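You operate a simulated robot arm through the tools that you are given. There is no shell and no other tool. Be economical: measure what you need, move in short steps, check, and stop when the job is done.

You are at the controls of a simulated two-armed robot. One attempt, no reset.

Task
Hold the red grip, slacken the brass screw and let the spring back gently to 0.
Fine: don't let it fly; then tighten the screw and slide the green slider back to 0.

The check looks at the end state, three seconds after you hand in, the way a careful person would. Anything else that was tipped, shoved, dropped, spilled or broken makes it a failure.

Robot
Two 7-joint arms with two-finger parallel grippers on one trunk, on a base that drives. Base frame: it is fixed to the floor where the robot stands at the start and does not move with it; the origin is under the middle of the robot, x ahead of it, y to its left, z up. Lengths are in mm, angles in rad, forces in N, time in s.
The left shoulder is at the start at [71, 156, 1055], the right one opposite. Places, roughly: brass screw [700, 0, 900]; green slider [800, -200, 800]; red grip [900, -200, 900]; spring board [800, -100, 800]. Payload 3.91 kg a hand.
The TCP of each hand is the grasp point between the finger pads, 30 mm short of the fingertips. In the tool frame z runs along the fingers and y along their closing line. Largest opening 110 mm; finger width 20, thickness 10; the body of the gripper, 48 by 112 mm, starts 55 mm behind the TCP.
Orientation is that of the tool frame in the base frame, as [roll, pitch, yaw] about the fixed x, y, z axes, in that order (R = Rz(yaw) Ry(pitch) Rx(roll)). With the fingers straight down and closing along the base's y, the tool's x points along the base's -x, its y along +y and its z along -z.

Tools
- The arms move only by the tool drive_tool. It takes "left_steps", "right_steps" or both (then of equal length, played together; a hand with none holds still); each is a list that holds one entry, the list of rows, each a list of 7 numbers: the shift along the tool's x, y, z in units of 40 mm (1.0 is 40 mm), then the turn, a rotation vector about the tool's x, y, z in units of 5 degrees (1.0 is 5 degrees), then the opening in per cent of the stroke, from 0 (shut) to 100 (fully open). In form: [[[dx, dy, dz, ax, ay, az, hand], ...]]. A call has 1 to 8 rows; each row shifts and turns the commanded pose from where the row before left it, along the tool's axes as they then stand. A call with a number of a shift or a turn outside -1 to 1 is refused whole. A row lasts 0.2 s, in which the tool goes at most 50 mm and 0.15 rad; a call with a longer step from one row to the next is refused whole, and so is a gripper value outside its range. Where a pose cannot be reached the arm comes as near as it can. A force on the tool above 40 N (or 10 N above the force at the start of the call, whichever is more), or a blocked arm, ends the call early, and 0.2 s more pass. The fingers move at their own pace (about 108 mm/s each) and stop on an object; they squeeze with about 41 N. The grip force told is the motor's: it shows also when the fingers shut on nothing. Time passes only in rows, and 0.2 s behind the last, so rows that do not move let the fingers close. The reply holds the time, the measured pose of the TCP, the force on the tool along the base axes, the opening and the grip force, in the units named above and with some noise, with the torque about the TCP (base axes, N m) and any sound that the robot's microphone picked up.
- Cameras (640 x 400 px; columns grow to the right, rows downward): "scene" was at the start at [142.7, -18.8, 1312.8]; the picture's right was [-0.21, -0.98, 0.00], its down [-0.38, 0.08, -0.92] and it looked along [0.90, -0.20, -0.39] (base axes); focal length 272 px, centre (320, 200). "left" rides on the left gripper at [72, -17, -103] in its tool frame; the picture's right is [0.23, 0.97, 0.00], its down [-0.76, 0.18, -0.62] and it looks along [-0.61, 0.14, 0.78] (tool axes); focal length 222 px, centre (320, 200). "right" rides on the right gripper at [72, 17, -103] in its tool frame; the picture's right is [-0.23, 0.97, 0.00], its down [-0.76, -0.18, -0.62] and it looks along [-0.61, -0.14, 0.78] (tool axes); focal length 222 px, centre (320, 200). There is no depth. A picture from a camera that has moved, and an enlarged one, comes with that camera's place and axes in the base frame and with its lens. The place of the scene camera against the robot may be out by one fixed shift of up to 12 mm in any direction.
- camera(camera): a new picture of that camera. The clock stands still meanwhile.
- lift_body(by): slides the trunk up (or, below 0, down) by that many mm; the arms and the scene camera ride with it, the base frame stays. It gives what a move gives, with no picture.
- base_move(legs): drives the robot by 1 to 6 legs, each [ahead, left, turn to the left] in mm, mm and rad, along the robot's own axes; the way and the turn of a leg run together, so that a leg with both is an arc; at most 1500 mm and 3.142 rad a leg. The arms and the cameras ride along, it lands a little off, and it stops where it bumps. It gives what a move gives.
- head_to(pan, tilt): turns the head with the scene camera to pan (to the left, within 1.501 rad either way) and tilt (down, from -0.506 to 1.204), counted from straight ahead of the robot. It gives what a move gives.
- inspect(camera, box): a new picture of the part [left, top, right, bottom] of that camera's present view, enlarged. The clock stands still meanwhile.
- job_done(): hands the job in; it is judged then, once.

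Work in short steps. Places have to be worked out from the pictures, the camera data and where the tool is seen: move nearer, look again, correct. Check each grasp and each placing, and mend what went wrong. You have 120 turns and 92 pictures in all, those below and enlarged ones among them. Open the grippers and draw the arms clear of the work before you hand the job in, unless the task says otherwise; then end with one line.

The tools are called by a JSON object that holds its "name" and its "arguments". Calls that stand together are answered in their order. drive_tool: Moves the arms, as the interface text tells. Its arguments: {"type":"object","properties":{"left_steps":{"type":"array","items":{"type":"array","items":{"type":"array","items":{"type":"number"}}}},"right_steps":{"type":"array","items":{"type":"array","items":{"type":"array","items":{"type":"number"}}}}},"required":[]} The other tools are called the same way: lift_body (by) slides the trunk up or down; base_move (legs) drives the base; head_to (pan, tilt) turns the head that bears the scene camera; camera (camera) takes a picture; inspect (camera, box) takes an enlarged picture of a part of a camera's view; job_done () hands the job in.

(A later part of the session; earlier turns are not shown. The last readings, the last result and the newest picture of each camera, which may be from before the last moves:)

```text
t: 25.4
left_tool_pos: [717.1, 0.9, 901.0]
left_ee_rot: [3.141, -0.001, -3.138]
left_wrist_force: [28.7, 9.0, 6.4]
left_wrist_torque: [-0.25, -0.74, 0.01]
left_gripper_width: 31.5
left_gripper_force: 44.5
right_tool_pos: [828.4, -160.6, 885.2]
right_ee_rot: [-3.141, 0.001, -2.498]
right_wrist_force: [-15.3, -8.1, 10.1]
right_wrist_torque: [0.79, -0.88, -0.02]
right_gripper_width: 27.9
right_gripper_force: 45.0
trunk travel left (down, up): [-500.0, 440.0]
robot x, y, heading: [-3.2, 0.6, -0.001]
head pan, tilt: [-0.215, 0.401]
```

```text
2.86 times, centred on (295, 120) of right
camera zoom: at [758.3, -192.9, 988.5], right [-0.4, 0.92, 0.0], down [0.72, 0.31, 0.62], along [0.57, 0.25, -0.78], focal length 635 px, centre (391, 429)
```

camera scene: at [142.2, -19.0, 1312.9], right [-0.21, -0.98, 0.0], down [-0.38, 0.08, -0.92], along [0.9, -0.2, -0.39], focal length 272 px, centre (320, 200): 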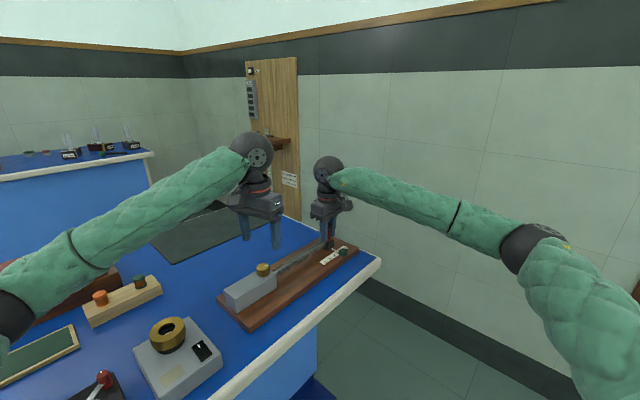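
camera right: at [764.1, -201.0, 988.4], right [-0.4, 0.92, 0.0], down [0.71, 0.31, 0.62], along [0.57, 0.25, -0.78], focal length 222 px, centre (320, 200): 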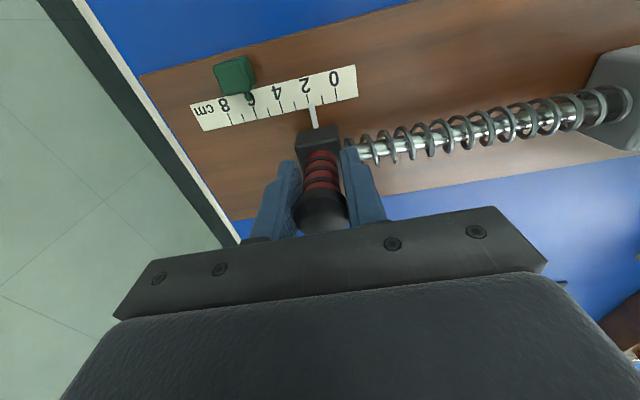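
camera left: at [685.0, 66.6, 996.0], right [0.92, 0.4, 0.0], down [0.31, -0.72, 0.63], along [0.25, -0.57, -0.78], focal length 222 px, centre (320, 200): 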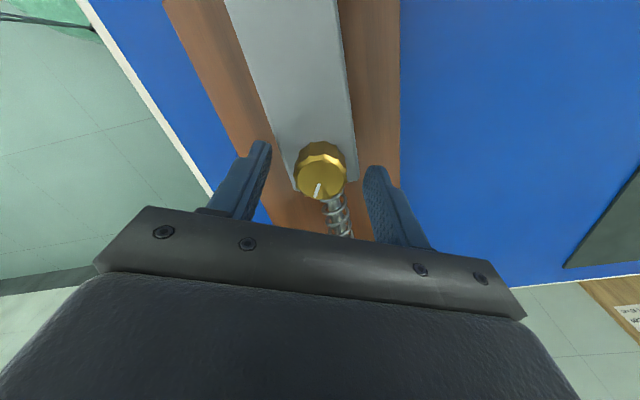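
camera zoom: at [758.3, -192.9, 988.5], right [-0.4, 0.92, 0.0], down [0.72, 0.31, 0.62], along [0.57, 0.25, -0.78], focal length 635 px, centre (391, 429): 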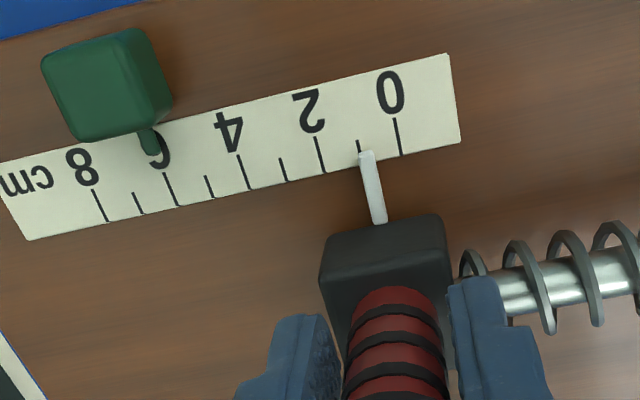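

Pointer reads about 0.87 cm. I move 5 mm more with slight load relief, then look again.

{"name": "drive_tool", "arguments": {"left_steps": [[[-0.018, 0.005, 0, 0, 0, 0, 0], [0, 0, 0, 0, 0, 0, 0], [0, 0, 0, 0, 0, 0, 0], [0, 0, 0, 0, 0, 0, 0]]], "right_steps": [[[0.012, 0.03, 0.0, 0, 0, 0, 0], [0, 0.05, 0, 0, 0, 0, 0], [0, 0.05, 0, 0, 0, 0, 0], [0, 0, 0, 0, 0, 0, 0]]]}}

{"name": "inspect", "arguments": {"camera": "right", "box": [200, 50, 390, 190]}}

```text
t: 26.4
left_tool_pos: [716.5, 0.0, 900.1]
left_ee_rot: [-3.141, 0.0, -3.14]
left_wrist_force: [28.1, 15.8, 1.9]
left_wrist_torque: [0.08, -0.82, -0.04]
left_gripper_width: 31.1
left_gripper_force: 45.1
right_tool_pos: [824.0, -156.8, 884.8]
right_ee_rot: [-3.139, 0.001, -2.498]
right_wrist_force: [-22.3, -13.6, 8.6]
right_wrist_torque: [0.32, -0.3, 0.18]
right_gripper_width: 27.6
right_gripper_force: 44.5
trunk travel left (down, up): [-500.0, 440.0]
robot x, y, heading: [0.5, -3.7, -0.004]
head pan, tilt: [-0.215, 0.401]
```

```text
2.86 times, centred on (295, 120) of right
camera zoom: at [755.1, -188.5, 988.5], right [-0.4, 0.92, 0.0], down [0.71, 0.32, 0.62], along [0.57, 0.25, -0.78], focal length 635 px, centre (391, 429)
```

zoom: 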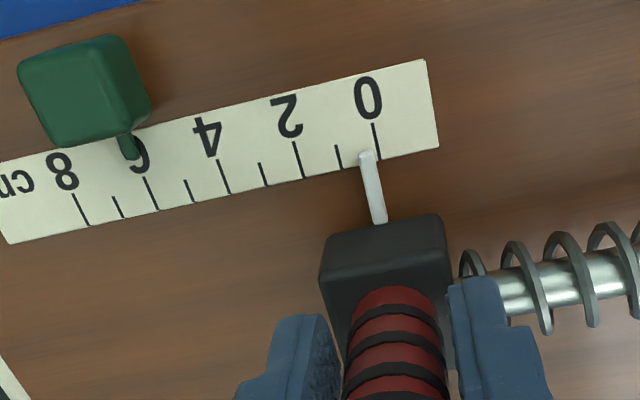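

About 2 mm remain, allowing for parallax (pointer ~12 mm above the scale). I move that last bit and relieve the side loads.

{"name": "drive_tool", "arguments": {"left_steps": [[[-0.02, 0.012, 0, 0, 0, 0, 0], [0, 0, 0, 0, 0, 0, 0], [0, 0, 0, 0, 0, 0, 0]]], "right_steps": [[[0.02, 0.025, 0.0, 0, 0, 0, 0], [0, 0.02, 0, 0, 0, 0, 0], [0, 0, 0, 0, 0, 0, 0]]]}}

{"name": "inspect", "arguments": {"camera": "right", "box": [270, 60, 390, 160]}}

{"name": "camera", "arguments": {"camera": "left"}}

```text
t: 27.2
left_tool_pos: [716.2, 0.0, 901.7]
left_ee_rot: [-3.14, -0.001, 3.141]
left_wrist_force: [-1.8, 4.8, 9.5]
left_wrist_torque: [0.44, -0.49, 0.0]
left_gripper_width: 31.8
left_gripper_force: 44.8
right_tool_pos: [823.2, -154.5, 885.0]
right_ee_rot: [-3.138, 0.001, -2.498]
right_wrist_force: [6.7, 6.7, 1.5]
right_wrist_torque: [-0.47, 0.92, 0.05]
right_gripper_width: 27.5
right_gripper_force: 45.3
trunk travel left (down, up): [-500.0, 440.0]
robot x, y, heading: [-1.1, 1.4, -0.001]
head pan, tilt: [-0.215, 0.401]
```

```text
4.00 times, centred on (330, 110) of right
camera zoom: at [753.8, -186.8, 988.4], right [-0.4, 0.91, 0.0], down [0.71, 0.32, 0.62], along [0.57, 0.25, -0.78], focal length 888 px, centre (280, 560)
```

zoom: 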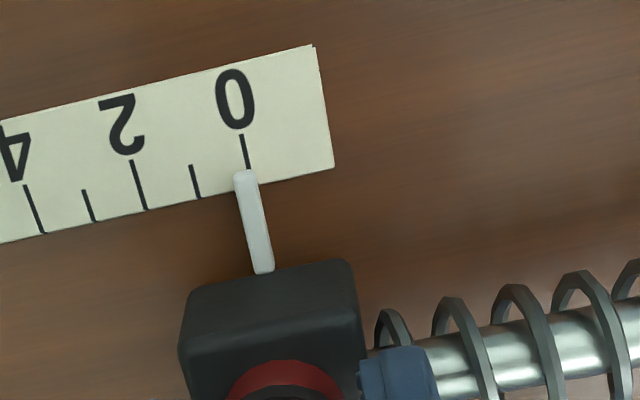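

```text
54 pictures are left
camera left: at [643.7, -17.1, 1004.4], right [-0.23, 0.97, 0.0], down [0.76, 0.18, 0.62], along [0.61, 0.14, -0.78], focal length 222 px, centre (320, 200)
```

left: 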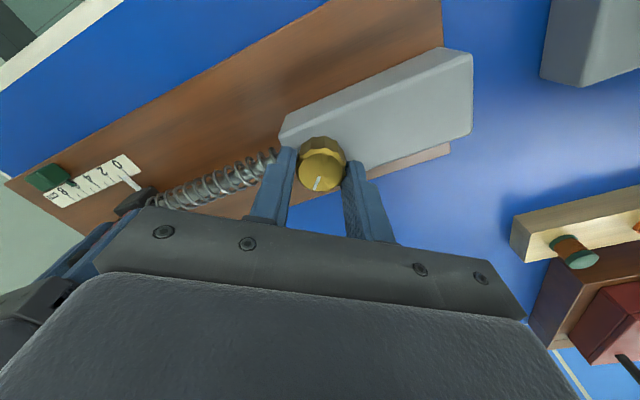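

The pointer is at 0 and the loads are small. I keep holding the grip and tighten the knob clockwise, 40° first.

{"name": "drive_tool", "arguments": {"left_steps": [[[0, 0, 0, 0, 0, 1, 0], [0, 0, 0, 0, 0, 1, 0], [0, 0, 0, 0, 0, 1, 0], [0, 0, 0, 0, 0, 1, 0], [0, 0, 0, 0, 0, 1, 0], [0, 0, 0, 0, 0, 1, 0], [0, 0, 0, 0, 0, 1, 0], [0, 0, 0, 0, 0, 1, 0]]]}}

```text
t: 28.9
left_tool_pos: [716.1, -1.8, 901.1]
left_ee_rot: [-3.14, 0.001, 2.521]
left_wrist_force: [-3.4, -1.0, -2.1]
left_wrist_torque: [-0.16, -0.41, -0.01]
left_gripper_width: 31.5
left_gripper_force: 44.8
right_tool_pos: [822.5, -157.7, 885.9]
right_ee_rot: [-3.14, 0.002, -2.498]
right_wrist_force: [-1.9, -0.3, 2.2]
right_wrist_torque: [-0.32, 0.5, -0.03]
right_gripper_width: 28.0
right_gripper_force: 45.1
trunk travel left (down, up): [-500.0, 440.0]
robot x, y, heading: [-0.4, 2.1, 0.004]
head pan, tilt: [-0.215, 0.401]
stopped in row 8 (left hand): the force on the tool passed its limit at 41 N (the readings are from after the stop); the commanded pose is now the measured one
```

A passing force spike stopped it at 35°, and forces are now low. I continue tightening in smaller batches.

{"name": "drive_tool", "arguments": {"left_steps": [[[0, 0, 0, 0, 0, 0.8, 0], [0, 0, 0, 0, 0, 0.8, 0], [0, 0, 0, 0, 0, 0.8, 0], [0, 0, 0, 0, 0, 0.8, 0], [0, 0, 0, 0, 0, 0.8, 0]]]}}

{"name": "inspect", "arguments": {"camera": "left", "box": [240, 110, 400, 240]}}

```text
t: 30.1
left_tool_pos: [717.3, -2.4, 901.2]
left_ee_rot: [-3.139, 0.001, 2.169]
left_wrist_force: [-16.2, -8.5, -0.2]
left_wrist_torque: [0.45, 0.71, 0.04]
left_gripper_width: 31.2
left_gripper_force: 45.2
right_tool_pos: [821.6, -156.9, 884.7]
right_ee_rot: [-3.14, 0.003, -2.497]
right_wrist_force: [4.9, 7.4, 0.4]
right_wrist_torque: [-0.6, 0.84, 0.03]
right_gripper_width: 27.6
right_gripper_force: 45.2
trunk travel left (down, up): [-500.0, 440.0]
robot x, y, heading: [0.0, 3.3, 0.003]
head pan, tilt: [-0.215, 0.401]
```

```text
3.08 times, centred on (320, 175) of left
camera zoom: at [660.9, 48.7, 1004.3], right [0.68, 0.74, 0.0], down [0.58, -0.53, 0.62], along [0.46, -0.42, -0.78], focal length 684 px, centre (320, 277)
```

zoom: 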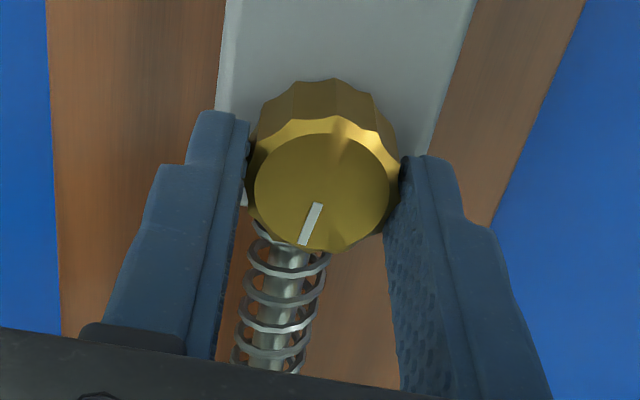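

The knob keeps following; I relieve 0.5 mm and turn another 24° toward its original angle.

{"name": "drive_tool", "arguments": {"left_steps": [[[-0.002, -0.015, 0, 0, 0, 0.8, 0], [0, 0, 0, 0, 0, 0.8, 0], [0, 0, 0, 0, 0, 0.8, 0], [0, 0, 0, 0, 0, 0.8, 0], [0, 0, 0, 0, 0, 0.8, 0], [0, 0, 0, 0, 0, 0.8, 0]]]}}

{"name": "inspect", "arguments": {"camera": "left", "box": [240, 110, 400, 240]}}

{"name": "inspect", "arguments": {"camera": "right", "box": [270, 60, 390, 160]}}

```text
t: 31.5
left_tool_pos: [715.6, -2.6, 900.4]
left_ee_rot: [-3.138, 0.002, 1.748]
left_wrist_force: [-31.5, -18.0, 1.1]
left_wrist_torque: [-0.41, 0.38, 0.73]
left_gripper_width: 31.6
left_gripper_force: 45.0
right_tool_pos: [822.0, -157.3, 885.6]
right_ee_rot: [-3.14, 0.004, -2.498]
right_wrist_force: [15.9, 13.8, -3.9]
right_wrist_torque: [-0.77, 1.09, 0.0]
right_gripper_width: 27.8
right_gripper_force: 44.9
trunk travel left (down, up): [-500.0, 440.0]
robot x, y, heading: [-0.5, 1.3, 0.002]
head pan, tilt: [-0.215, 0.401]
```

```text
3.08 times, centred on (320, 175) of left
camera zoom: at [685.5, 66.0, 1004.2], right [0.92, 0.4, 0.0], down [0.31, -0.72, 0.62], along [0.25, -0.57, -0.78], focal length 684 px, centre (320, 277)
```

zoom: 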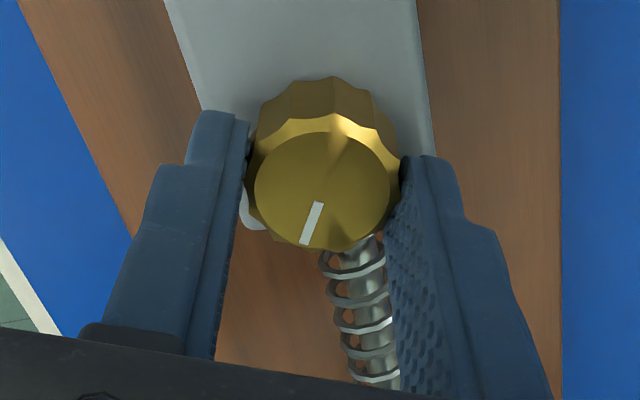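

```text
4.00 times, centred on (330, 110) of right
camera zoom: at [753.2, -188.7, 988.5], right [-0.4, 0.92, 0.0], down [0.71, 0.31, 0.63], along [0.57, 0.25, -0.78], focal length 888 px, centre (280, 560)
```

zoom: 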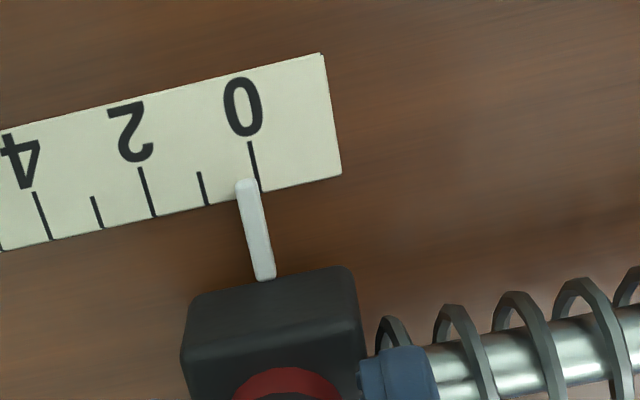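

The knob is back at its starting angle and now resists with 0.73 N m; the pointer reads within about 0.6 mm of 0. I add 3° to make it snug.

{"name": "drive_tool", "arguments": {"left_steps": [[[-0.005, -0.02, 0, 0, 0, 0.3, 0], [0, 0, 0, 0, 0, 0.3, 0], [0, 0, 0, 0, 0, 0, 0]]]}}

```text
t: 32.3
left_tool_pos: [715.2, -1.7, 901.0]
left_ee_rot: [-3.14, 0.0, 1.7]
left_wrist_force: [-28.2, -14.5, -0.8]
left_wrist_torque: [-0.12, 0.33, 0.58]
left_gripper_width: 31.6
left_gripper_force: 44.5
right_tool_pos: [822.4, -155.0, 884.8]
right_ee_rot: [-3.141, 0.003, -2.496]
right_wrist_force: [11.9, 12.7, -6.2]
right_wrist_torque: [0.24, -0.23, -0.01]
right_gripper_width: 27.7
right_gripper_force: 45.0
trunk travel left (down, up): [-500.0, 440.0]
robot x, y, heading: [-3.1, -0.9, 0.004]
head pan, tilt: [-0.215, 0.401]
```

The screw is snug. I open the left hand and lift it clear of the knob, the right still holding.

{"name": "drive_tool", "arguments": {"left_steps": [[[0, 0, 0, 0, 0, 0, 50], [0, 0, 0, 0, 0, 0, 50], [0, 0, -0.5, 0, 0, 0, 60], [0, 0, -1, 0, 0, 0, 60], [0, 0, -1, 0, 0, 0, 60]]]}}

{"name": "inspect", "arguments": {"camera": "left", "box": [240, 80, 400, 210]}}

{"name": "inspect", "arguments": {"camera": "right", "box": [270, 60, 390, 160]}}

```text
t: 33.5
left_tool_pos: [715.9, -1.3, 1000.8]
left_ee_rot: [-3.141, -0.001, 1.701]
left_wrist_force: [-0.5, -0.5, -0.1]
left_wrist_torque: [0.02, 0.0, 0.0]
left_gripper_width: 66.2
left_gripper_force: 0.1
right_tool_pos: [821.5, -157.2, 885.5]
right_ee_rot: [-3.14, 0.001, -2.497]
right_wrist_force: [-10.8, 0.8, 1.3]
right_wrist_torque: [-0.22, -0.07, -0.11]
right_gripper_width: 27.9
right_gripper_force: 44.9
trunk travel left (down, up): [-500.0, 440.0]
robot x, y, heading: [0.8, -3.1, 0.005]
head pan, tilt: [-0.215, 0.401]
```

```text
3.08 times, centred on (320, 145) of left
camera zoom: at [689.3, 69.0, 1104.2], right [0.94, 0.35, 0.0], down [0.28, -0.73, 0.62], along [0.22, -0.58, -0.78], focal length 684 px, centre (320, 369)
```

zoom: 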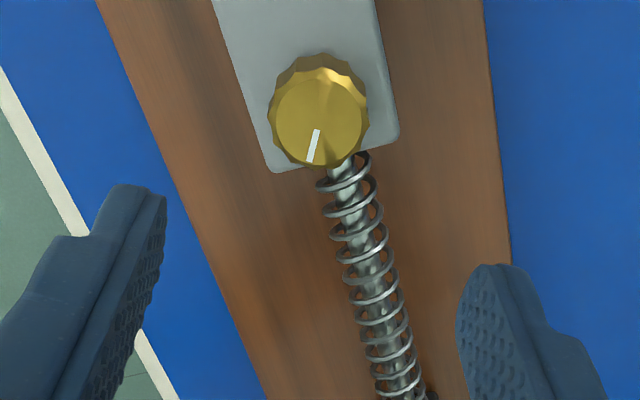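

```text
4.00 times, centred on (330, 110) of right
camera zoom: at [753.3, -188.7, 988.5], right [-0.4, 0.92, 0.0], down [0.71, 0.31, 0.63], along [0.57, 0.25, -0.78], focal length 888 px, centre (280, 560)
```

zoom: 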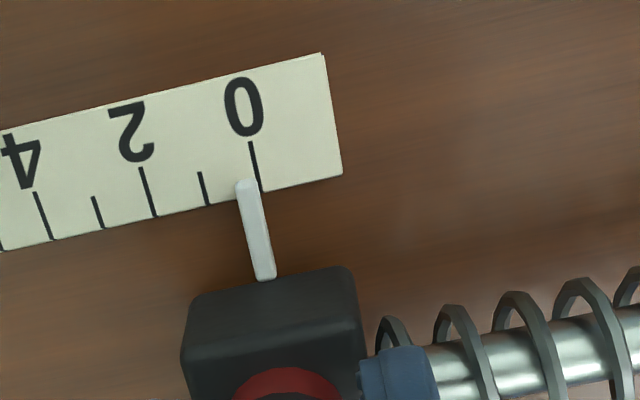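

The pointer stays near 0. Now I open the right hand and lift it off, and draw the left hand back to the left.

{"name": "drive_tool", "arguments": {"right_steps": [[[0, 0, 0, 0, 0, 0, 50], [0, 0, 0, 0, 0, 0, 60], [0, 0, -0.5, 0, 0, 0, 60], [0, 0, -1, 0, 0, 0, 60], [0, 0, -1, 0, 0, 0, 60]]], "left_steps": [[[0.5, 0, -0.5, 0, 0, 0, 60], [1, 0, -0.5, 0, 0, 0, 60], [1, 0, -0.5, 0, 0, 0, 60], [1, 0, 0, 0, 0, 0, 60], [1, 0, 0, 0, 0, 0, 60]]]}}

{"name": "camera", "arguments": {"camera": "right"}}

{"name": "inspect", "arguments": {"camera": "scene", "box": [210, 210, 390, 330]}}

```text
t: 34.7
left_tool_pos: [690.6, 176.4, 1062.9]
left_ee_rot: [3.14, 0.003, 1.697]
left_wrist_force: [-0.2, 0.4, 0.5]
left_wrist_torque: [0.01, -0.02, 0.0]
left_gripper_width: 66.1
left_gripper_force: 0.1
right_tool_pos: [821.6, -157.4, 986.5]
right_ee_rot: [-3.14, 0.001, -2.501]
right_wrist_force: [-0.3, 0.3, -0.2]
right_wrist_torque: [-0.05, -0.02, 0.0]
right_gripper_width: 66.0
right_gripper_force: 0.1
trunk travel left (down, up): [-500.0, 440.0]
robot x, y, heading: [-3.3, 2.0, 0.001]
head pan, tilt: [-0.215, 0.401]
```

```text
48 pictures are left
camera right: at [751.4, -188.7, 1088.8], right [-0.4, 0.92, 0.0], down [0.71, 0.31, 0.62], along [0.57, 0.25, -0.78], focal length 222 px, centre (320, 200)
```

right: 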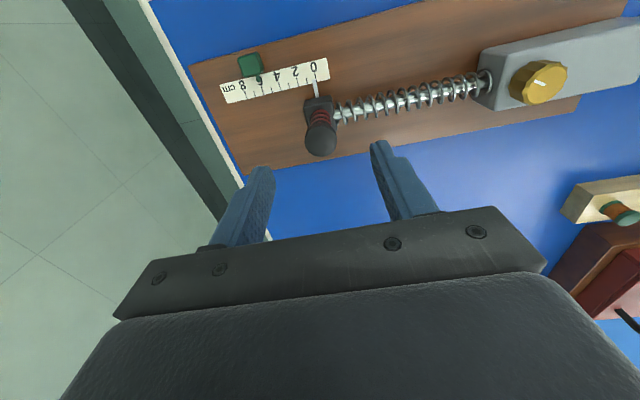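

```text
3.33 times, centred on (300, 270) of scene
camera zoom: at [141.4, -17.9, 1312.9], right [-0.21, -0.98, 0.0], down [-0.38, 0.08, -0.92], along [0.9, -0.2, -0.39], focal length 908 px, centre (387, -33)
```

zoom: 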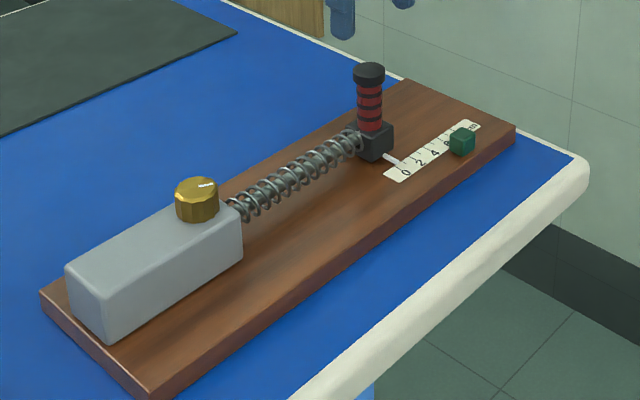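

The carriage stays at 0 with both hands off and the board looks unmoved. The green cube triangulates to about (806, -240, 828), 64 mm to the side of the grip's track, so I bring the right hand above it.

{"name": "drive_tool", "arguments": {"right_steps": [[[0.516, -0.473, 0, 0, 0, 0, 60], [0.516, -0.473, 0, 0, 0, 0, 60], [0.516, -0.473, 0, 0, 0, 0, 50], [0, 0, 0.7, 0, 0, 0, 45], [0, 0, 0.7, 0, 0, 0, 40]]]}}

{"name": "camera", "arguments": {"camera": "right"}}

{"name": "inspect", "arguments": {"camera": "scene", "box": [290, 190, 390, 270]}}

```text
t: 35.9
left_tool_pos: [692.8, 174.9, 1060.2]
left_ee_rot: [-3.14, 0.0, 1.7]
left_wrist_force: [-0.1, 0.2, 0.1]
left_wrist_torque: [0.03, 0.05, -0.01]
left_gripper_width: 65.9
left_gripper_force: 0.0
right_tool_pos: [806.5, -243.3, 928.0]
right_ee_rot: [3.141, 0.003, -2.498]
right_wrist_force: [0.0, -0.5, -0.9]
right_wrist_torque: [0.03, -0.02, -0.02]
right_gripper_width: 44.1
right_gripper_force: 0.0
trunk travel left (down, up): [-500.0, 440.0]
robot x, y, heading: [3.0, -1.4, 0.003]
head pan, tilt: [-0.215, 0.401]
```

```text
46 pictures are left
camera right: at [737.7, -273.9, 1031.2], right [-0.4, 0.92, 0.0], down [0.71, 0.31, 0.63], along [0.57, 0.25, -0.78], focal length 222 px, centre (320, 200)
```

right: 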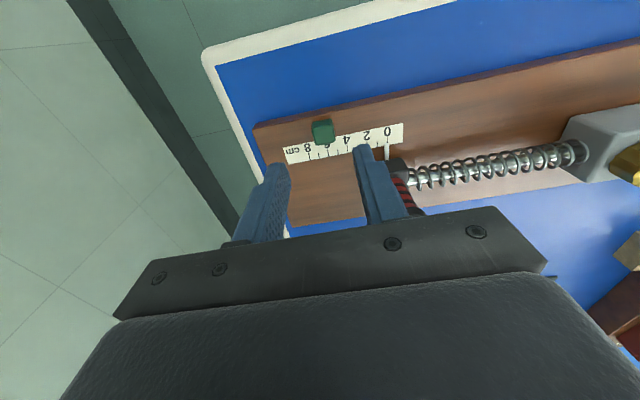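

```text
5.00 times, centred on (340, 230) of scene
camera zoom: at [142.7, -19.5, 1312.8], right [-0.21, -0.98, 0.0], down [-0.38, 0.08, -0.92], along [0.9, -0.2, -0.39], focal length 1363 px, centre (220, 50)
```

zoom: 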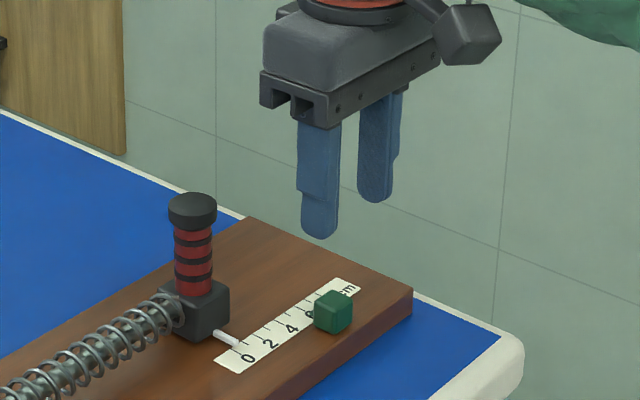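

I zoom on the cube to fix its position and size.

{"name": "inspect", "arguments": {"camera": "right", "box": [280, 90, 400, 180]}}

```text
4.44 times, centred on (340, 135) of right
camera zoom: at [737.7, -273.9, 1031.2], right [-0.4, 0.92, 0.0], down [0.71, 0.31, 0.63], along [0.57, 0.25, -0.78], focal length 987 px, centre (231, 489)
```

zoom: 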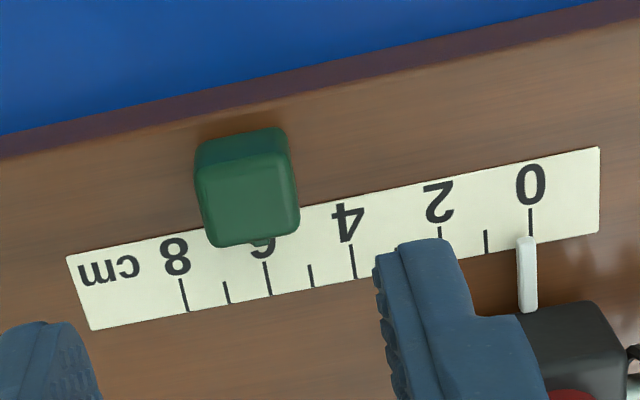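

The cube is about 20 mm, its top near z 840, centred at (806, -240); the scale plane works out near z 822. I descend to z 865 first and look.

{"name": "drive_tool", "arguments": {"right_steps": [[[-0.04, 0.07, 0.4, 0, 0, 0, 45], [0, 0, 0.4, 0, 0, 0, 45], [0, 0, 0.4, 0, 0, 0, 45], [0, 0, 0.37, 0, 0, 0, 45]]]}}

{"name": "inspect", "arguments": {"camera": "right", "box": [220, 60, 420, 220]}}

{"name": "inspect", "arguments": {"camera": "scene", "box": [310, 190, 390, 270]}}

```text
t: 36.9
left_tool_pos: [692.6, 174.3, 1061.0]
left_ee_rot: [-3.138, 0.001, 1.701]
left_wrist_force: [-0.2, 0.2, -0.5]
left_wrist_torque: [0.02, -0.02, -0.01]
left_gripper_width: 66.2
left_gripper_force: 0.1
right_tool_pos: [805.4, -234.7, 866.2]
right_ee_rot: [-3.14, 0.0, -2.498]
right_wrist_force: [0.1, 0.3, -0.6]
right_wrist_torque: [0.0, 0.02, 0.01]
right_gripper_width: 49.5
right_gripper_force: 0.0
trunk travel left (down, up): [-500.0, 440.0]
robot x, y, heading: [-1.2, -1.7, 0.0]
head pan, tilt: [-0.215, 0.401]
```

```text
2.50 times, centred on (320, 140) of right
camera zoom: at [736.8, -267.4, 969.5], right [-0.4, 0.92, 0.0], down [0.71, 0.31, 0.63], along [0.57, 0.25, -0.78], focal length 555 px, centre (320, 350)
```

zoom: 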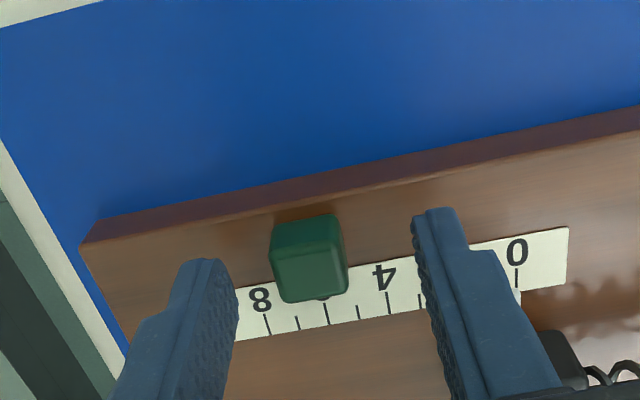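

```text
5.00 times, centred on (350, 230) of scene
camera zoom: at [142.7, -18.9, 1312.8], right [-0.21, -0.98, 0.0], down [-0.38, 0.08, -0.92], along [0.9, -0.2, -0.39], focal length 1363 px, centre (170, 50)
```

zoom: 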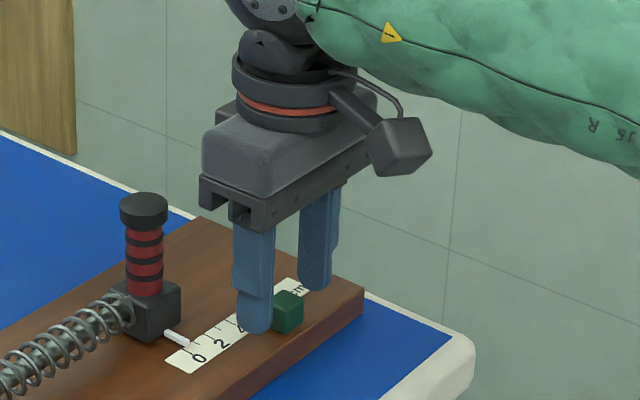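

The cube lies about 3 mm further forward and 3 mm toward the 8 side. I correct that and lower another 9 mm, then close on it.

{"name": "drive_tool", "arguments": {"right_steps": [[[-0.075, -0.07, 0.1, 0, 0, 0, 45], [0, 0, 0.12, 0, 0, 0, 45], [0, 0, 0, 0, 0, 0, 45]]]}}

{"name": "inspect", "arguments": {"camera": "scene", "box": [325, 220, 375, 265]}}

{"name": "inspect", "arguments": {"camera": "right", "box": [220, 60, 420, 220]}}

```text
t: 37.7
left_tool_pos: [692.2, 175.4, 1061.2]
left_ee_rot: [-3.139, 0.0, 1.699]
left_wrist_force: [0.1, -0.2, 0.2]
left_wrist_torque: [0.01, 0.01, -0.05]
left_gripper_width: 65.7
left_gripper_force: 0.1
right_tool_pos: [811.4, -236.1, 857.6]
right_ee_rot: [-3.141, 0.001, -2.496]
right_wrist_force: [0.2, -0.8, -0.1]
right_wrist_torque: [0.0, 0.02, -0.02]
right_gripper_width: 49.6
right_gripper_force: 0.0
trunk travel left (down, up): [-500.0, 440.0]
robot x, y, heading: [1.3, -1.1, -0.003]
head pan, tilt: [-0.215, 0.401]
```

```text
8.89 times, centred on (350, 242) of scene
camera zoom: at [142.8, -18.8, 1312.7], right [-0.21, -0.98, 0.0], down [-0.38, 0.08, -0.92], along [0.9, -0.2, -0.39], focal length 2422 px, centre (53, -178)
```

zoom: 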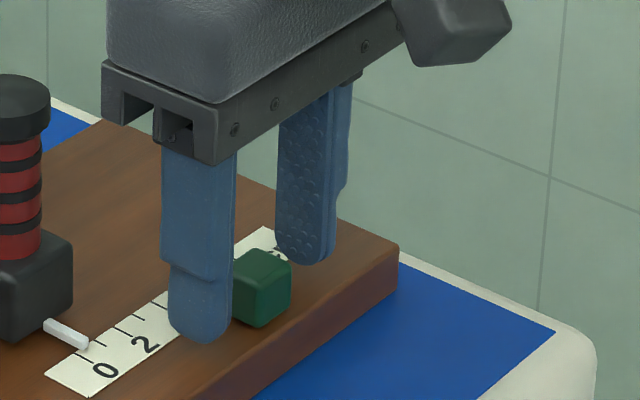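

```text
2.50 times, centred on (320, 140) of right
camera zoom: at [741.9, -267.6, 960.4], right [-0.4, 0.92, 0.0], down [0.71, 0.31, 0.62], along [0.57, 0.25, -0.78], focal length 555 px, centre (320, 350)
```

zoom: 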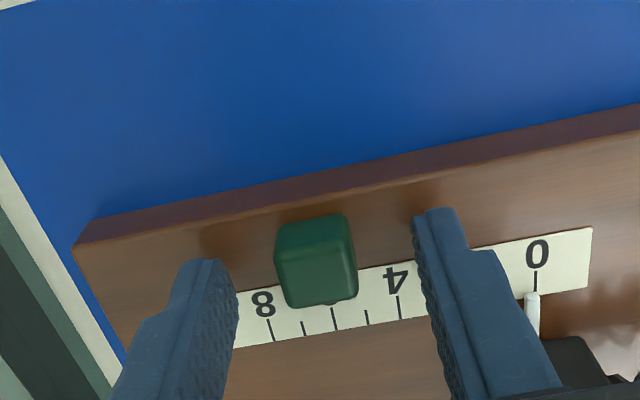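

The tips straddle the cube nicely without touching the board. I close the fingers.

{"name": "drive_tool", "arguments": {"right_steps": [[[0, 0, 0, 0, 0, 0, 25], [0, 0, 0, 0, 0, 0, 0], [0, 0, 0, 0, 0, 0, 0]]]}}

{"name": "inspect", "arguments": {"camera": "right", "box": [220, 60, 420, 220]}}

```text
t: 38.5
left_tool_pos: [692.5, 175.0, 1061.2]
left_ee_rot: [-3.14, -0.001, 1.701]
left_wrist_force: [-0.3, 0.5, -0.4]
left_wrist_torque: [0.0, 0.0, -0.01]
left_gripper_width: 65.8
left_gripper_force: 0.0
right_tool_pos: [811.5, -236.0, 857.1]
right_ee_rot: [-3.141, 0.002, -2.499]
right_wrist_force: [-0.4, 1.7, -0.9]
right_wrist_torque: [0.17, -0.2, -0.9]
right_gripper_width: 20.0
right_gripper_force: 45.2
trunk travel left (down, up): [-500.0, 440.0]
robot x, y, heading: [4.3, -1.0, -0.004]
head pan, tilt: [-0.215, 0.401]
```

```text
2.50 times, centred on (320, 140) of right
camera zoom: at [741.8, -267.6, 960.6], right [-0.4, 0.92, 0.0], down [0.71, 0.31, 0.62], along [0.57, 0.25, -0.78], focal length 555 px, centre (320, 350)
```

zoom: 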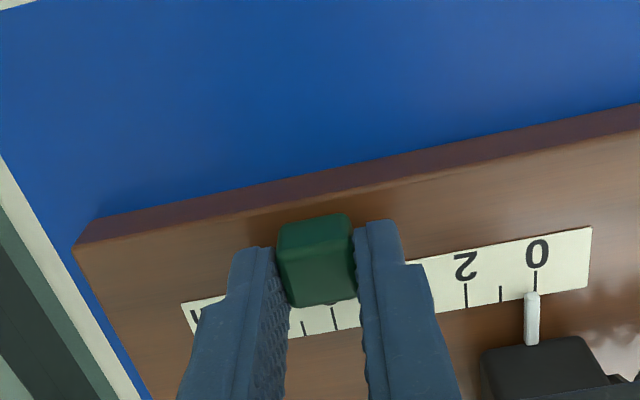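

The cube is gripped at 20.0 mm. I slide it 38 mm toward 0 along the track.

{"name": "drive_tool", "arguments": {"right_steps": [[[0, 0.12, 0, 0, 0, 0, 0], [0, 0.12, 0, 0, 0, 0, 0], [0, 0.12, 0, 0, 0, 0, 0], [0, 0.12, 0, 0, 0, 0, 0], [0, 0.12, 0, 0, 0, 0, 0], [0, 0.12, 0, 0, 0, 0, 0], [0, 0.12, 0, 0, 0, 0, 0], [0, 0.12, 0, 0, 0, 0, 0]]]}}

{"name": "inspect", "arguments": {"camera": "right", "box": [220, 60, 420, 220]}}

```text
t: 40.3
left_tool_pos: [693.6, 175.8, 1060.6]
left_ee_rot: [-3.139, 0.003, 1.7]
left_wrist_force: [0.5, 1.1, -0.2]
left_wrist_torque: [0.0, -0.04, 0.02]
left_gripper_width: 65.8
left_gripper_force: 0.0
right_tool_pos: [788.1, -205.7, 857.0]
right_ee_rot: [-3.139, 0.001, -2.498]
right_wrist_force: [11.9, 7.6, 2.7]
right_wrist_torque: [-0.09, 0.08, -0.9]
right_gripper_width: 20.0
right_gripper_force: 44.6
trunk travel left (down, up): [-500.0, 440.0]
robot x, y, heading: [2.5, -2.7, 0.001]
head pan, tilt: [-0.215, 0.401]
```

```text
2.50 times, centred on (320, 140) of right
camera zoom: at [719.4, -236.9, 960.6], right [-0.4, 0.92, 0.0], down [0.71, 0.31, 0.62], along [0.57, 0.25, -0.78], focal length 555 px, centre (320, 350)
```

zoom: 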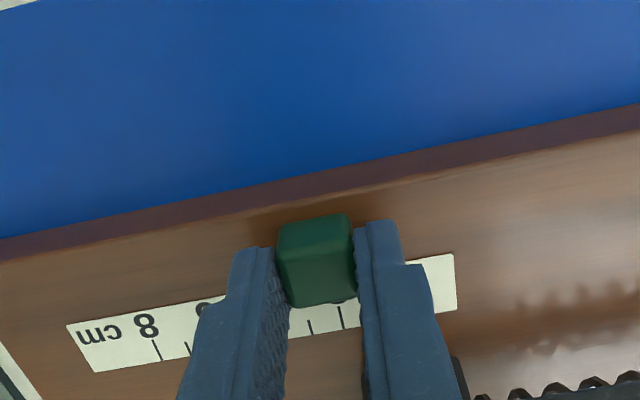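

It slides freely, 38.4 mm done; the slider's stub began at 6.0, so 21.5 mm remain. The finger clears the carriage pointer by about 10 mm, so I go on.

{"name": "drive_tool", "arguments": {"right_steps": [[[0.01, 0.11, 0, 0, 0, 0, 0], [0, 0.11, 0, 0, 0, 0, 0], [0, 0.11, 0, 0, 0, 0, 0], [0, 0.11, 0, 0, 0, 0, 0], [0, 0.098, 0, 0, 0, 0, 0], [0, 0, 0, 0, 0, 0, 0]]]}}

{"name": "inspect", "arguments": {"camera": "right", "box": [260, 110, 380, 200]}}

{"name": "inspect", "arguments": {"camera": "scene", "box": [310, 225, 370, 275]}}

```text
t: 41.7
left_tool_pos: [693.8, 175.9, 1060.1]
left_ee_rot: [-3.136, 0.003, 1.699]
left_wrist_force: [0.2, 1.9, 0.1]
left_wrist_torque: [-0.01, 0.02, -0.03]
left_gripper_width: 66.1
left_gripper_force: 0.1
right_tool_pos: [776.8, -187.4, 857.2]
right_ee_rot: [3.141, 0.002, -2.496]
right_wrist_force: [18.1, 11.2, 4.2]
right_wrist_torque: [0.78, -1.15, -0.82]
right_gripper_width: 20.0
right_gripper_force: 45.1
trunk travel left (down, up): [-500.0, 440.0]
robot x, y, heading: [2.1, 0.8, -0.0]
head pan, tilt: [-0.215, 0.401]
```

```text
4.44 times, centred on (320, 155) of right
camera zoom: at [707.1, -220.0, 960.6], right [-0.4, 0.92, 0.0], down [0.71, 0.31, 0.62], along [0.57, 0.25, -0.78], focal length 987 px, centre (320, 400)
```

zoom: 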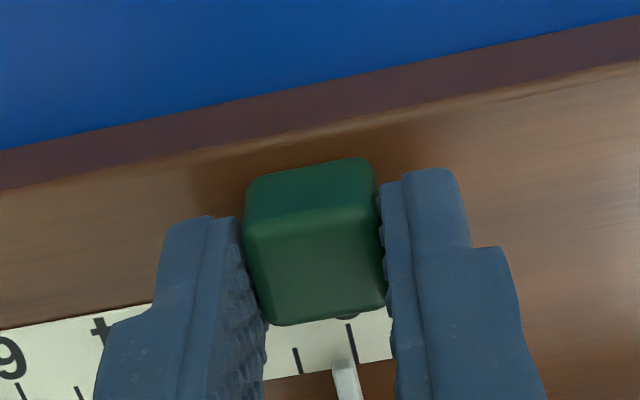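

```text
8.00 times, centred on (340, 250) of scene
camera zoom: at [143.7, -18.0, 1312.6], right [-0.21, -0.98, 0.0], down [-0.38, 0.08, -0.92], along [0.9, -0.2, -0.39], focal length 2180 px, centre (160, -200)
```

zoom: 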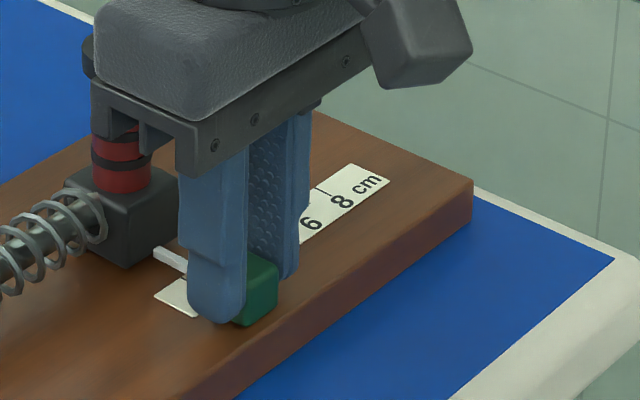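

Comparing the tick's place beneath the cube with the grasp at 6, it is about 1.4 mm short. I add that and then open and rise to check.

{"name": "drive_tool", "arguments": {"right_steps": [[[-0.012, 0.036, 0, 0, 0, 0, 0], [0, 0, 0, 0, 0, 0, 0]]]}}

{"name": "inspect", "arguments": {"camera": "right", "box": [260, 110, 380, 200]}}

```text
t: 42.3
left_tool_pos: [691.7, 177.7, 1059.9]
left_ee_rot: [-3.138, 0.0, 1.7]
left_wrist_force: [0.8, 0.3, -0.3]
left_wrist_torque: [0.0, 0.0, -0.05]
left_gripper_width: 66.2
left_gripper_force: 0.1
right_tool_pos: [776.1, -187.8, 856.6]
right_ee_rot: [-3.141, 0.003, -2.499]
right_wrist_force: [25.7, 5.4, 11.6]
right_wrist_torque: [-0.35, 0.06, -0.82]
right_gripper_width: 19.9
right_gripper_force: 44.9
trunk travel left (down, up): [-500.0, 440.0]
robot x, y, heading: [-1.2, -0.5, 0.002]
head pan, tilt: [-0.215, 0.401]
```

```text
4.44 times, centred on (320, 155) of right
camera zoom: at [706.7, -219.4, 960.6], right [-0.4, 0.92, 0.0], down [0.71, 0.31, 0.62], along [0.57, 0.25, -0.78], focal length 987 px, centre (320, 400)
```

zoom: 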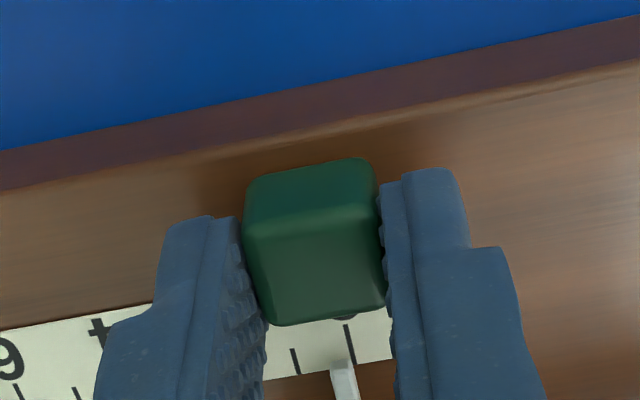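

It moved only 0.5 mm and pushes back about 11 N, so it is probably at its end stop. I open and rise to read it.

{"name": "drive_tool", "arguments": {"right_steps": [[[0, 0, 0, 0, 0, 0, 20], [0, 0, 0, 0, 0, 0, 40], [0, 0, -0.5, 0, 0, 0, 45], [0, 0, -1, 0, 0, 0, 45], [0, 0, -1, 0, 0, 0, 45]]]}}

{"name": "inspect", "arguments": {"camera": "right", "box": [280, 60, 400, 160]}}

{"name": "inspect", "arguments": {"camera": "scene", "box": [310, 225, 370, 275]}}

```text
t: 43.5
left_tool_pos: [692.3, 174.8, 1060.2]
left_ee_rot: [-3.141, 0.001, 1.699]
left_wrist_force: [0.7, -0.2, -0.8]
left_wrist_torque: [0.01, 0.0, 0.04]
left_gripper_width: 66.1
left_gripper_force: 0.1
right_tool_pos: [773.8, -189.8, 957.3]
right_ee_rot: [-3.141, 0.0, -2.498]
right_wrist_force: [0.6, 1.9, 0.3]
right_wrist_torque: [0.02, 0.0, 0.01]
right_gripper_width: 49.2
right_gripper_force: 0.1
trunk travel left (down, up): [-500.0, 440.0]
robot x, y, heading: [-0.7, 1.1, 0.002]
head pan, tilt: [-0.215, 0.401]
```

```text
4.00 times, centred on (340, 110) of right
camera zoom: at [704.8, -221.1, 1060.3], right [-0.4, 0.92, 0.0], down [0.71, 0.31, 0.62], along [0.57, 0.25, -0.78], focal length 888 px, centre (240, 560)
```

zoom: 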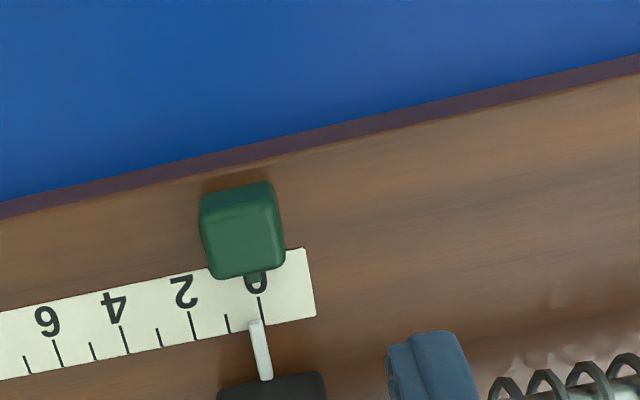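

```text
8.00 times, centred on (340, 250) of scene
camera zoom: at [142.3, -18.6, 1312.7], right [-0.21, -0.98, 0.0], down [-0.38, 0.08, -0.92], along [0.9, -0.2, -0.39], focal length 2180 px, centre (160, -200)
```

zoom: 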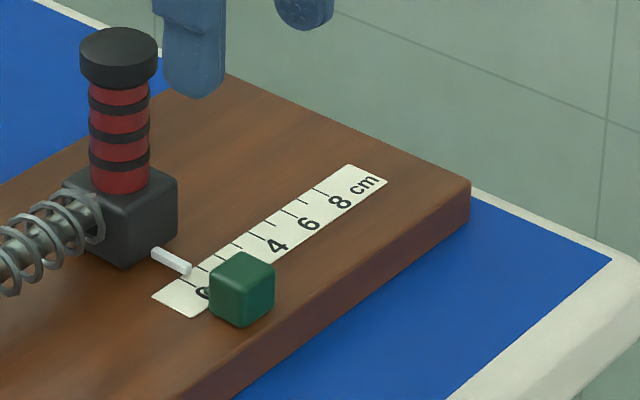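

The slider's stub lines up with 0. I shift the hand 22 mm so the camera looks square across the pointer, to read the carriage without parallax.

{"name": "drive_tool", "arguments": {"right_steps": [[[0, -0.27, -0.5, 0, 0, 0, 45], [0, -0.27, 0, 0, 0, 0, 45]]]}}

{"name": "inspect", "arguments": {"camera": "right", "box": [310, 80, 370, 130]}}

```text
t: 44.1
left_tool_pos: [692.3, 175.5, 1060.7]
left_ee_rot: [-3.139, 0.001, 1.7]
left_wrist_force: [0.3, -0.8, -0.2]
left_wrist_torque: [0.02, 0.01, -0.02]
left_gripper_width: 66.1
left_gripper_force: 0.0
right_tool_pos: [787.7, -206.9, 976.4]
right_ee_rot: [-3.141, 0.002, -2.498]
right_wrist_force: [-0.5, -0.2, -0.1]
right_wrist_torque: [-0.01, -0.02, -0.02]
right_gripper_width: 49.7
right_gripper_force: 0.1
trunk travel left (down, up): [-500.0, 440.0]
robot x, y, heading: [1.2, 0.8, 0.001]
head pan, tilt: [-0.215, 0.401]
```

```text
8.00 times, centred on (340, 105) of right
camera zoom: at [719.0, -237.5, 1080.0], right [-0.4, 0.92, 0.0], down [0.71, 0.31, 0.62], along [0.57, 0.25, -0.78], focal length 1777 px, centre (160, 960)
```

zoom: 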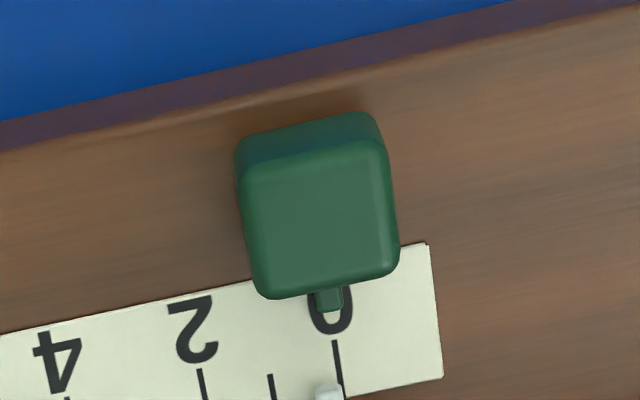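

The pointer seems to sit low over the board, so its reading may really be about 1.5 mm. I take a fuller view of the pointer and tick to judge.

{"name": "inspect", "arguments": {"camera": "right", "box": [315, 105, 375, 155]}}

{"name": "inspect", "arguments": {"camera": "scene", "box": [320, 240, 350, 270]}}

```text
8.00 times, centred on (345, 130) of right
camera zoom: at [719.0, -237.5, 1080.0], right [-0.4, 0.92, 0.0], down [0.71, 0.31, 0.62], along [0.57, 0.25, -0.78], focal length 1777 px, centre (120, 760)
```

zoom: 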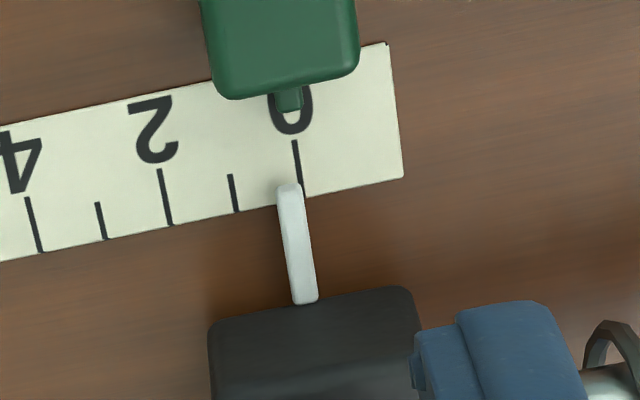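

```text
13.33 times, centred on (335, 255) of scene
camera zoom: at [143.2, -19.2, 1312.6], right [-0.21, -0.98, 0.0], down [-0.38, 0.08, -0.92], along [0.9, -0.2, -0.39], focal length 3634 px, centre (120, -533)
```

zoom: 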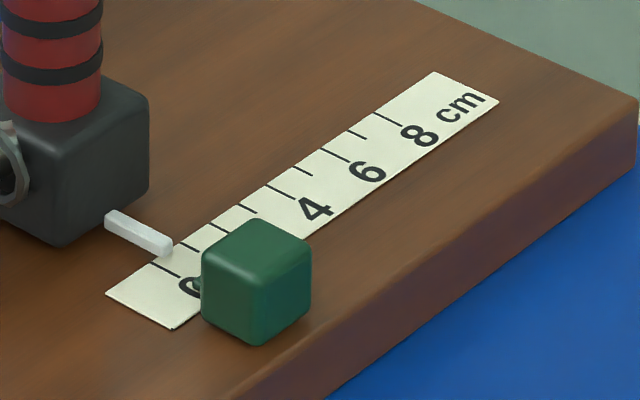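

The pointer really reads about 0.17 cm while the slider reads 0. I have ample budget, so I'll regrip, slacken and settle the carriage properly: first bring both hands back over the grip and the knob.

{"name": "drive_tool", "arguments": {"right_steps": [[[-0.36, 0.12, 0, 0, 0, 0, 50], [-0.36, 0.12, 0, 0, 0, 0, 50], [-0.36, 0.12, 0, 0, 0, 0, 50], [-0.35, 0.12, 0, 0, 0, 0, 50], [0, 0, 0, 0, 0, 0, 50]]], "left_steps": [[[-1, 0, 0, 0, 0, 0, 55], [-1, 0, 0, 0, 0, 0, 55], [-1, 0, 0.5, 0, 0, 0, 55], [-1, 0, 0.5, 0, 0, 0, 55], [-0.45, 0, 0.5, 0, 0, 0, 55]]]}}

{"name": "camera", "arguments": {"camera": "right"}}

{"name": "camera", "arguments": {"camera": "left"}}

```text
t: 45.3
left_tool_pos: [715.4, -0.7, 1002.3]
left_ee_rot: [-3.141, -0.001, 1.698]
left_wrist_force: [-0.4, 0.4, -0.6]
left_wrist_torque: [0.02, 0.01, 0.01]
left_gripper_width: 60.5
left_gripper_force: 0.0
right_tool_pos: [821.7, -154.0, 977.9]
right_ee_rot: [-3.142, 0.001, -2.498]
right_wrist_force: [-0.2, -0.9, 0.9]
right_wrist_torque: [-0.03, 0.03, -0.03]
right_gripper_width: 55.0
right_gripper_force: 0.0
trunk travel left (down, up): [-500.0, 440.0]
robot x, y, heading: [-1.7, -1.1, 0.002]
head pan, tilt: [-0.215, 0.401]
```

```text
29 pictures are left
camera right: at [752.4, -186.9, 1081.1], right [-0.4, 0.92, 0.0], down [0.72, 0.31, 0.62], along [0.57, 0.25, -0.78], focal length 222 px, centre (320, 200)
```

right: 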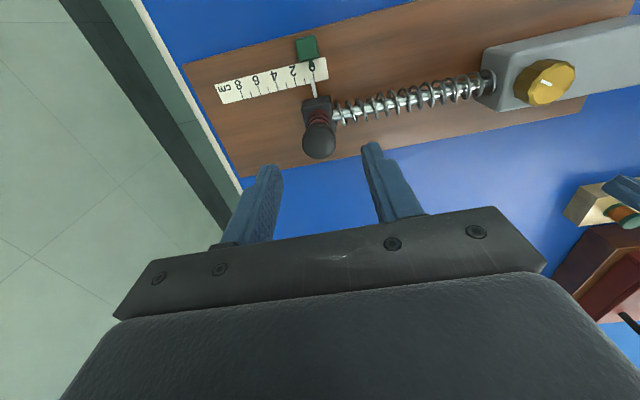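

```text
28 pictures are left
camera left: at [688.5, 68.9, 1104.7], right [0.94, 0.35, 0.0], down [0.28, -0.73, 0.62], along [0.22, -0.58, -0.78], focal length 222 px, centre (320, 200)
```

left: 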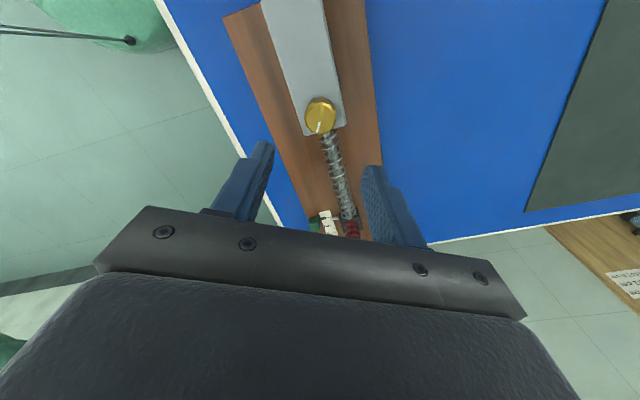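

Both hands are aligned over grip and knob as before. I descend both together and close on each.

{"name": "drive_tool", "arguments": {"right_steps": [[[0, 0, 0.7, 0, 0, 0, 50], [0, 0, 0.7, 0, 0, 0, 50], [0, 0, 0.5, 0, 0, 0, 50], [0, 0, 0.4, 0, 0, 0, 50], [0, 0, 0, 0, 0, 0, 0], [0, 0, 0, 0, 0, 0, 0], [0, 0, 0, 0, 0, 0, 0]]], "left_steps": [[[0, 0, 0.7, 0, 0, 0, 50], [0, 0, 0.7, 0, 0, 0, 50], [0, 0, 0.7, 0, 0, 0, 50], [0, 0, 0.43, 0, 0, 0, 50], [0, 0, 0, 0, 0, 0, 0], [0, 0, 0, 0, 0, 0, 0], [0, 0, 0, 0, 0, 0, 0]]]}}

{"name": "inspect", "arguments": {"camera": "right", "box": [270, 60, 390, 160]}}

```text
t: 46.9
left_tool_pos: [715.2, -0.1, 898.4]
left_ee_rot: [-3.137, 0.0, 1.701]
left_wrist_force: [-10.2, 5.5, -6.6]
left_wrist_torque: [-0.07, -0.46, 0.02]
left_gripper_width: 31.6
left_gripper_force: 44.8
right_tool_pos: [821.3, -156.9, 883.7]
right_ee_rot: [-3.141, 0.0, -2.499]
right_wrist_force: [6.9, -5.7, -3.6]
right_wrist_torque: [0.4, 0.1, -0.19]
right_gripper_width: 27.8
right_gripper_force: 44.7
trunk travel left (down, up): [-500.0, 440.0]
robot x, y, heading: [0.3, 0.7, 0.002]
head pan, tilt: [-0.215, 0.401]
```

```text
4.00 times, centred on (330, 110) of right
camera zoom: at [753.8, -188.1, 987.6], right [-0.4, 0.92, 0.0], down [0.72, 0.31, 0.62], along [0.57, 0.25, -0.78], focal length 888 px, centre (280, 560)
```

zoom: 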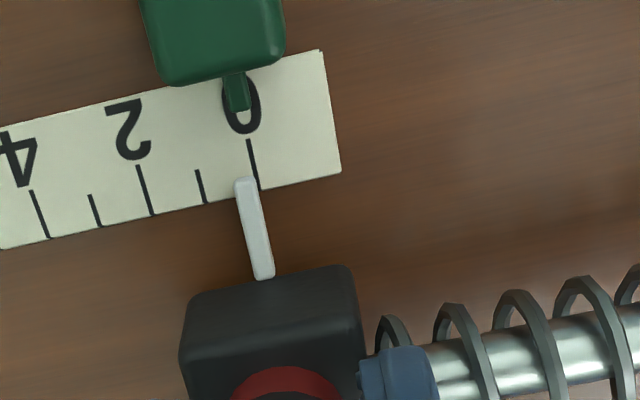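

Both grasps hold. I slacken the knob 40° anticlockwise.

{"name": "drive_tool", "arguments": {"left_steps": [[[0, 0, 0, 0, 0, -1, 0], [0, 0, 0, 0, 0, -1, 0], [0, 0, 0, 0, 0, -1, 0], [0, 0, 0, 0, 0, -1, 0], [0, 0, 0, 0, 0, -1, 0], [0, 0, 0, 0, 0, -1, 0], [0, 0, 0, 0, 0, -1, 0], [0, 0, 0, 0, 0, -1, 0]]]}}

```text
t: 48.7
left_tool_pos: [713.3, -0.1, 899.6]
left_ee_rot: [-3.14, -0.003, 2.399]
left_wrist_force: [-15.5, 15.1, -20.1]
left_wrist_torque: [0.84, 0.2, 0.01]
left_gripper_width: 31.7
left_gripper_force: 45.4
right_tool_pos: [822.7, -154.7, 883.2]
right_ee_rot: [-3.141, 0.0, -2.497]
right_wrist_force: [-11.7, -6.6, -9.2]
right_wrist_torque: [0.3, 0.1, 0.34]
right_gripper_width: 27.9
right_gripper_force: 44.8
trunk travel left (down, up): [-500.0, 440.0]
robot x, y, heading: [0.0, 0.7, -0.005]
head pan, tilt: [-0.215, 0.401]
```

Loads are modest; with slight relief I slacken another 40°.

{"name": "drive_tool", "arguments": {"left_steps": [[[0.018, 0, 0.015, 0, 0, -1, 0], [0, 0, 0, 0, 0, -1, 0], [0, 0, 0, 0, 0, -1, 0], [0, 0, 0, 0, 0, -1, 0], [0, 0, 0, 0, 0, -1, 0], [0, 0, 0, 0, 0, -1, 0], [0, 0, 0, 0, 0, -1, 0], [0, 0, 0, 0, 0, -1, 0]]]}}

```text
t: 50.5
left_tool_pos: [714.6, -0.7, 898.9]
left_ee_rot: [-3.137, -0.003, 3.096]
left_wrist_force: [-8.1, -6.8, 4.0]
left_wrist_torque: [0.01, -0.6, 0.02]
left_gripper_width: 31.7
left_gripper_force: 44.4
right_tool_pos: [823.6, -157.5, 884.2]
right_ee_rot: [-3.141, 0.002, -2.497]
right_wrist_force: [0.0, 3.6, -16.4]
right_wrist_torque: [-0.44, 0.33, 0.0]
right_gripper_width: 28.0
right_gripper_force: 45.2
trunk travel left (down, up): [-500.0, 440.0]
robot x, y, heading: [-1.8, 0.2, -0.003]
head pan, tilt: [-0.215, 0.401]
```

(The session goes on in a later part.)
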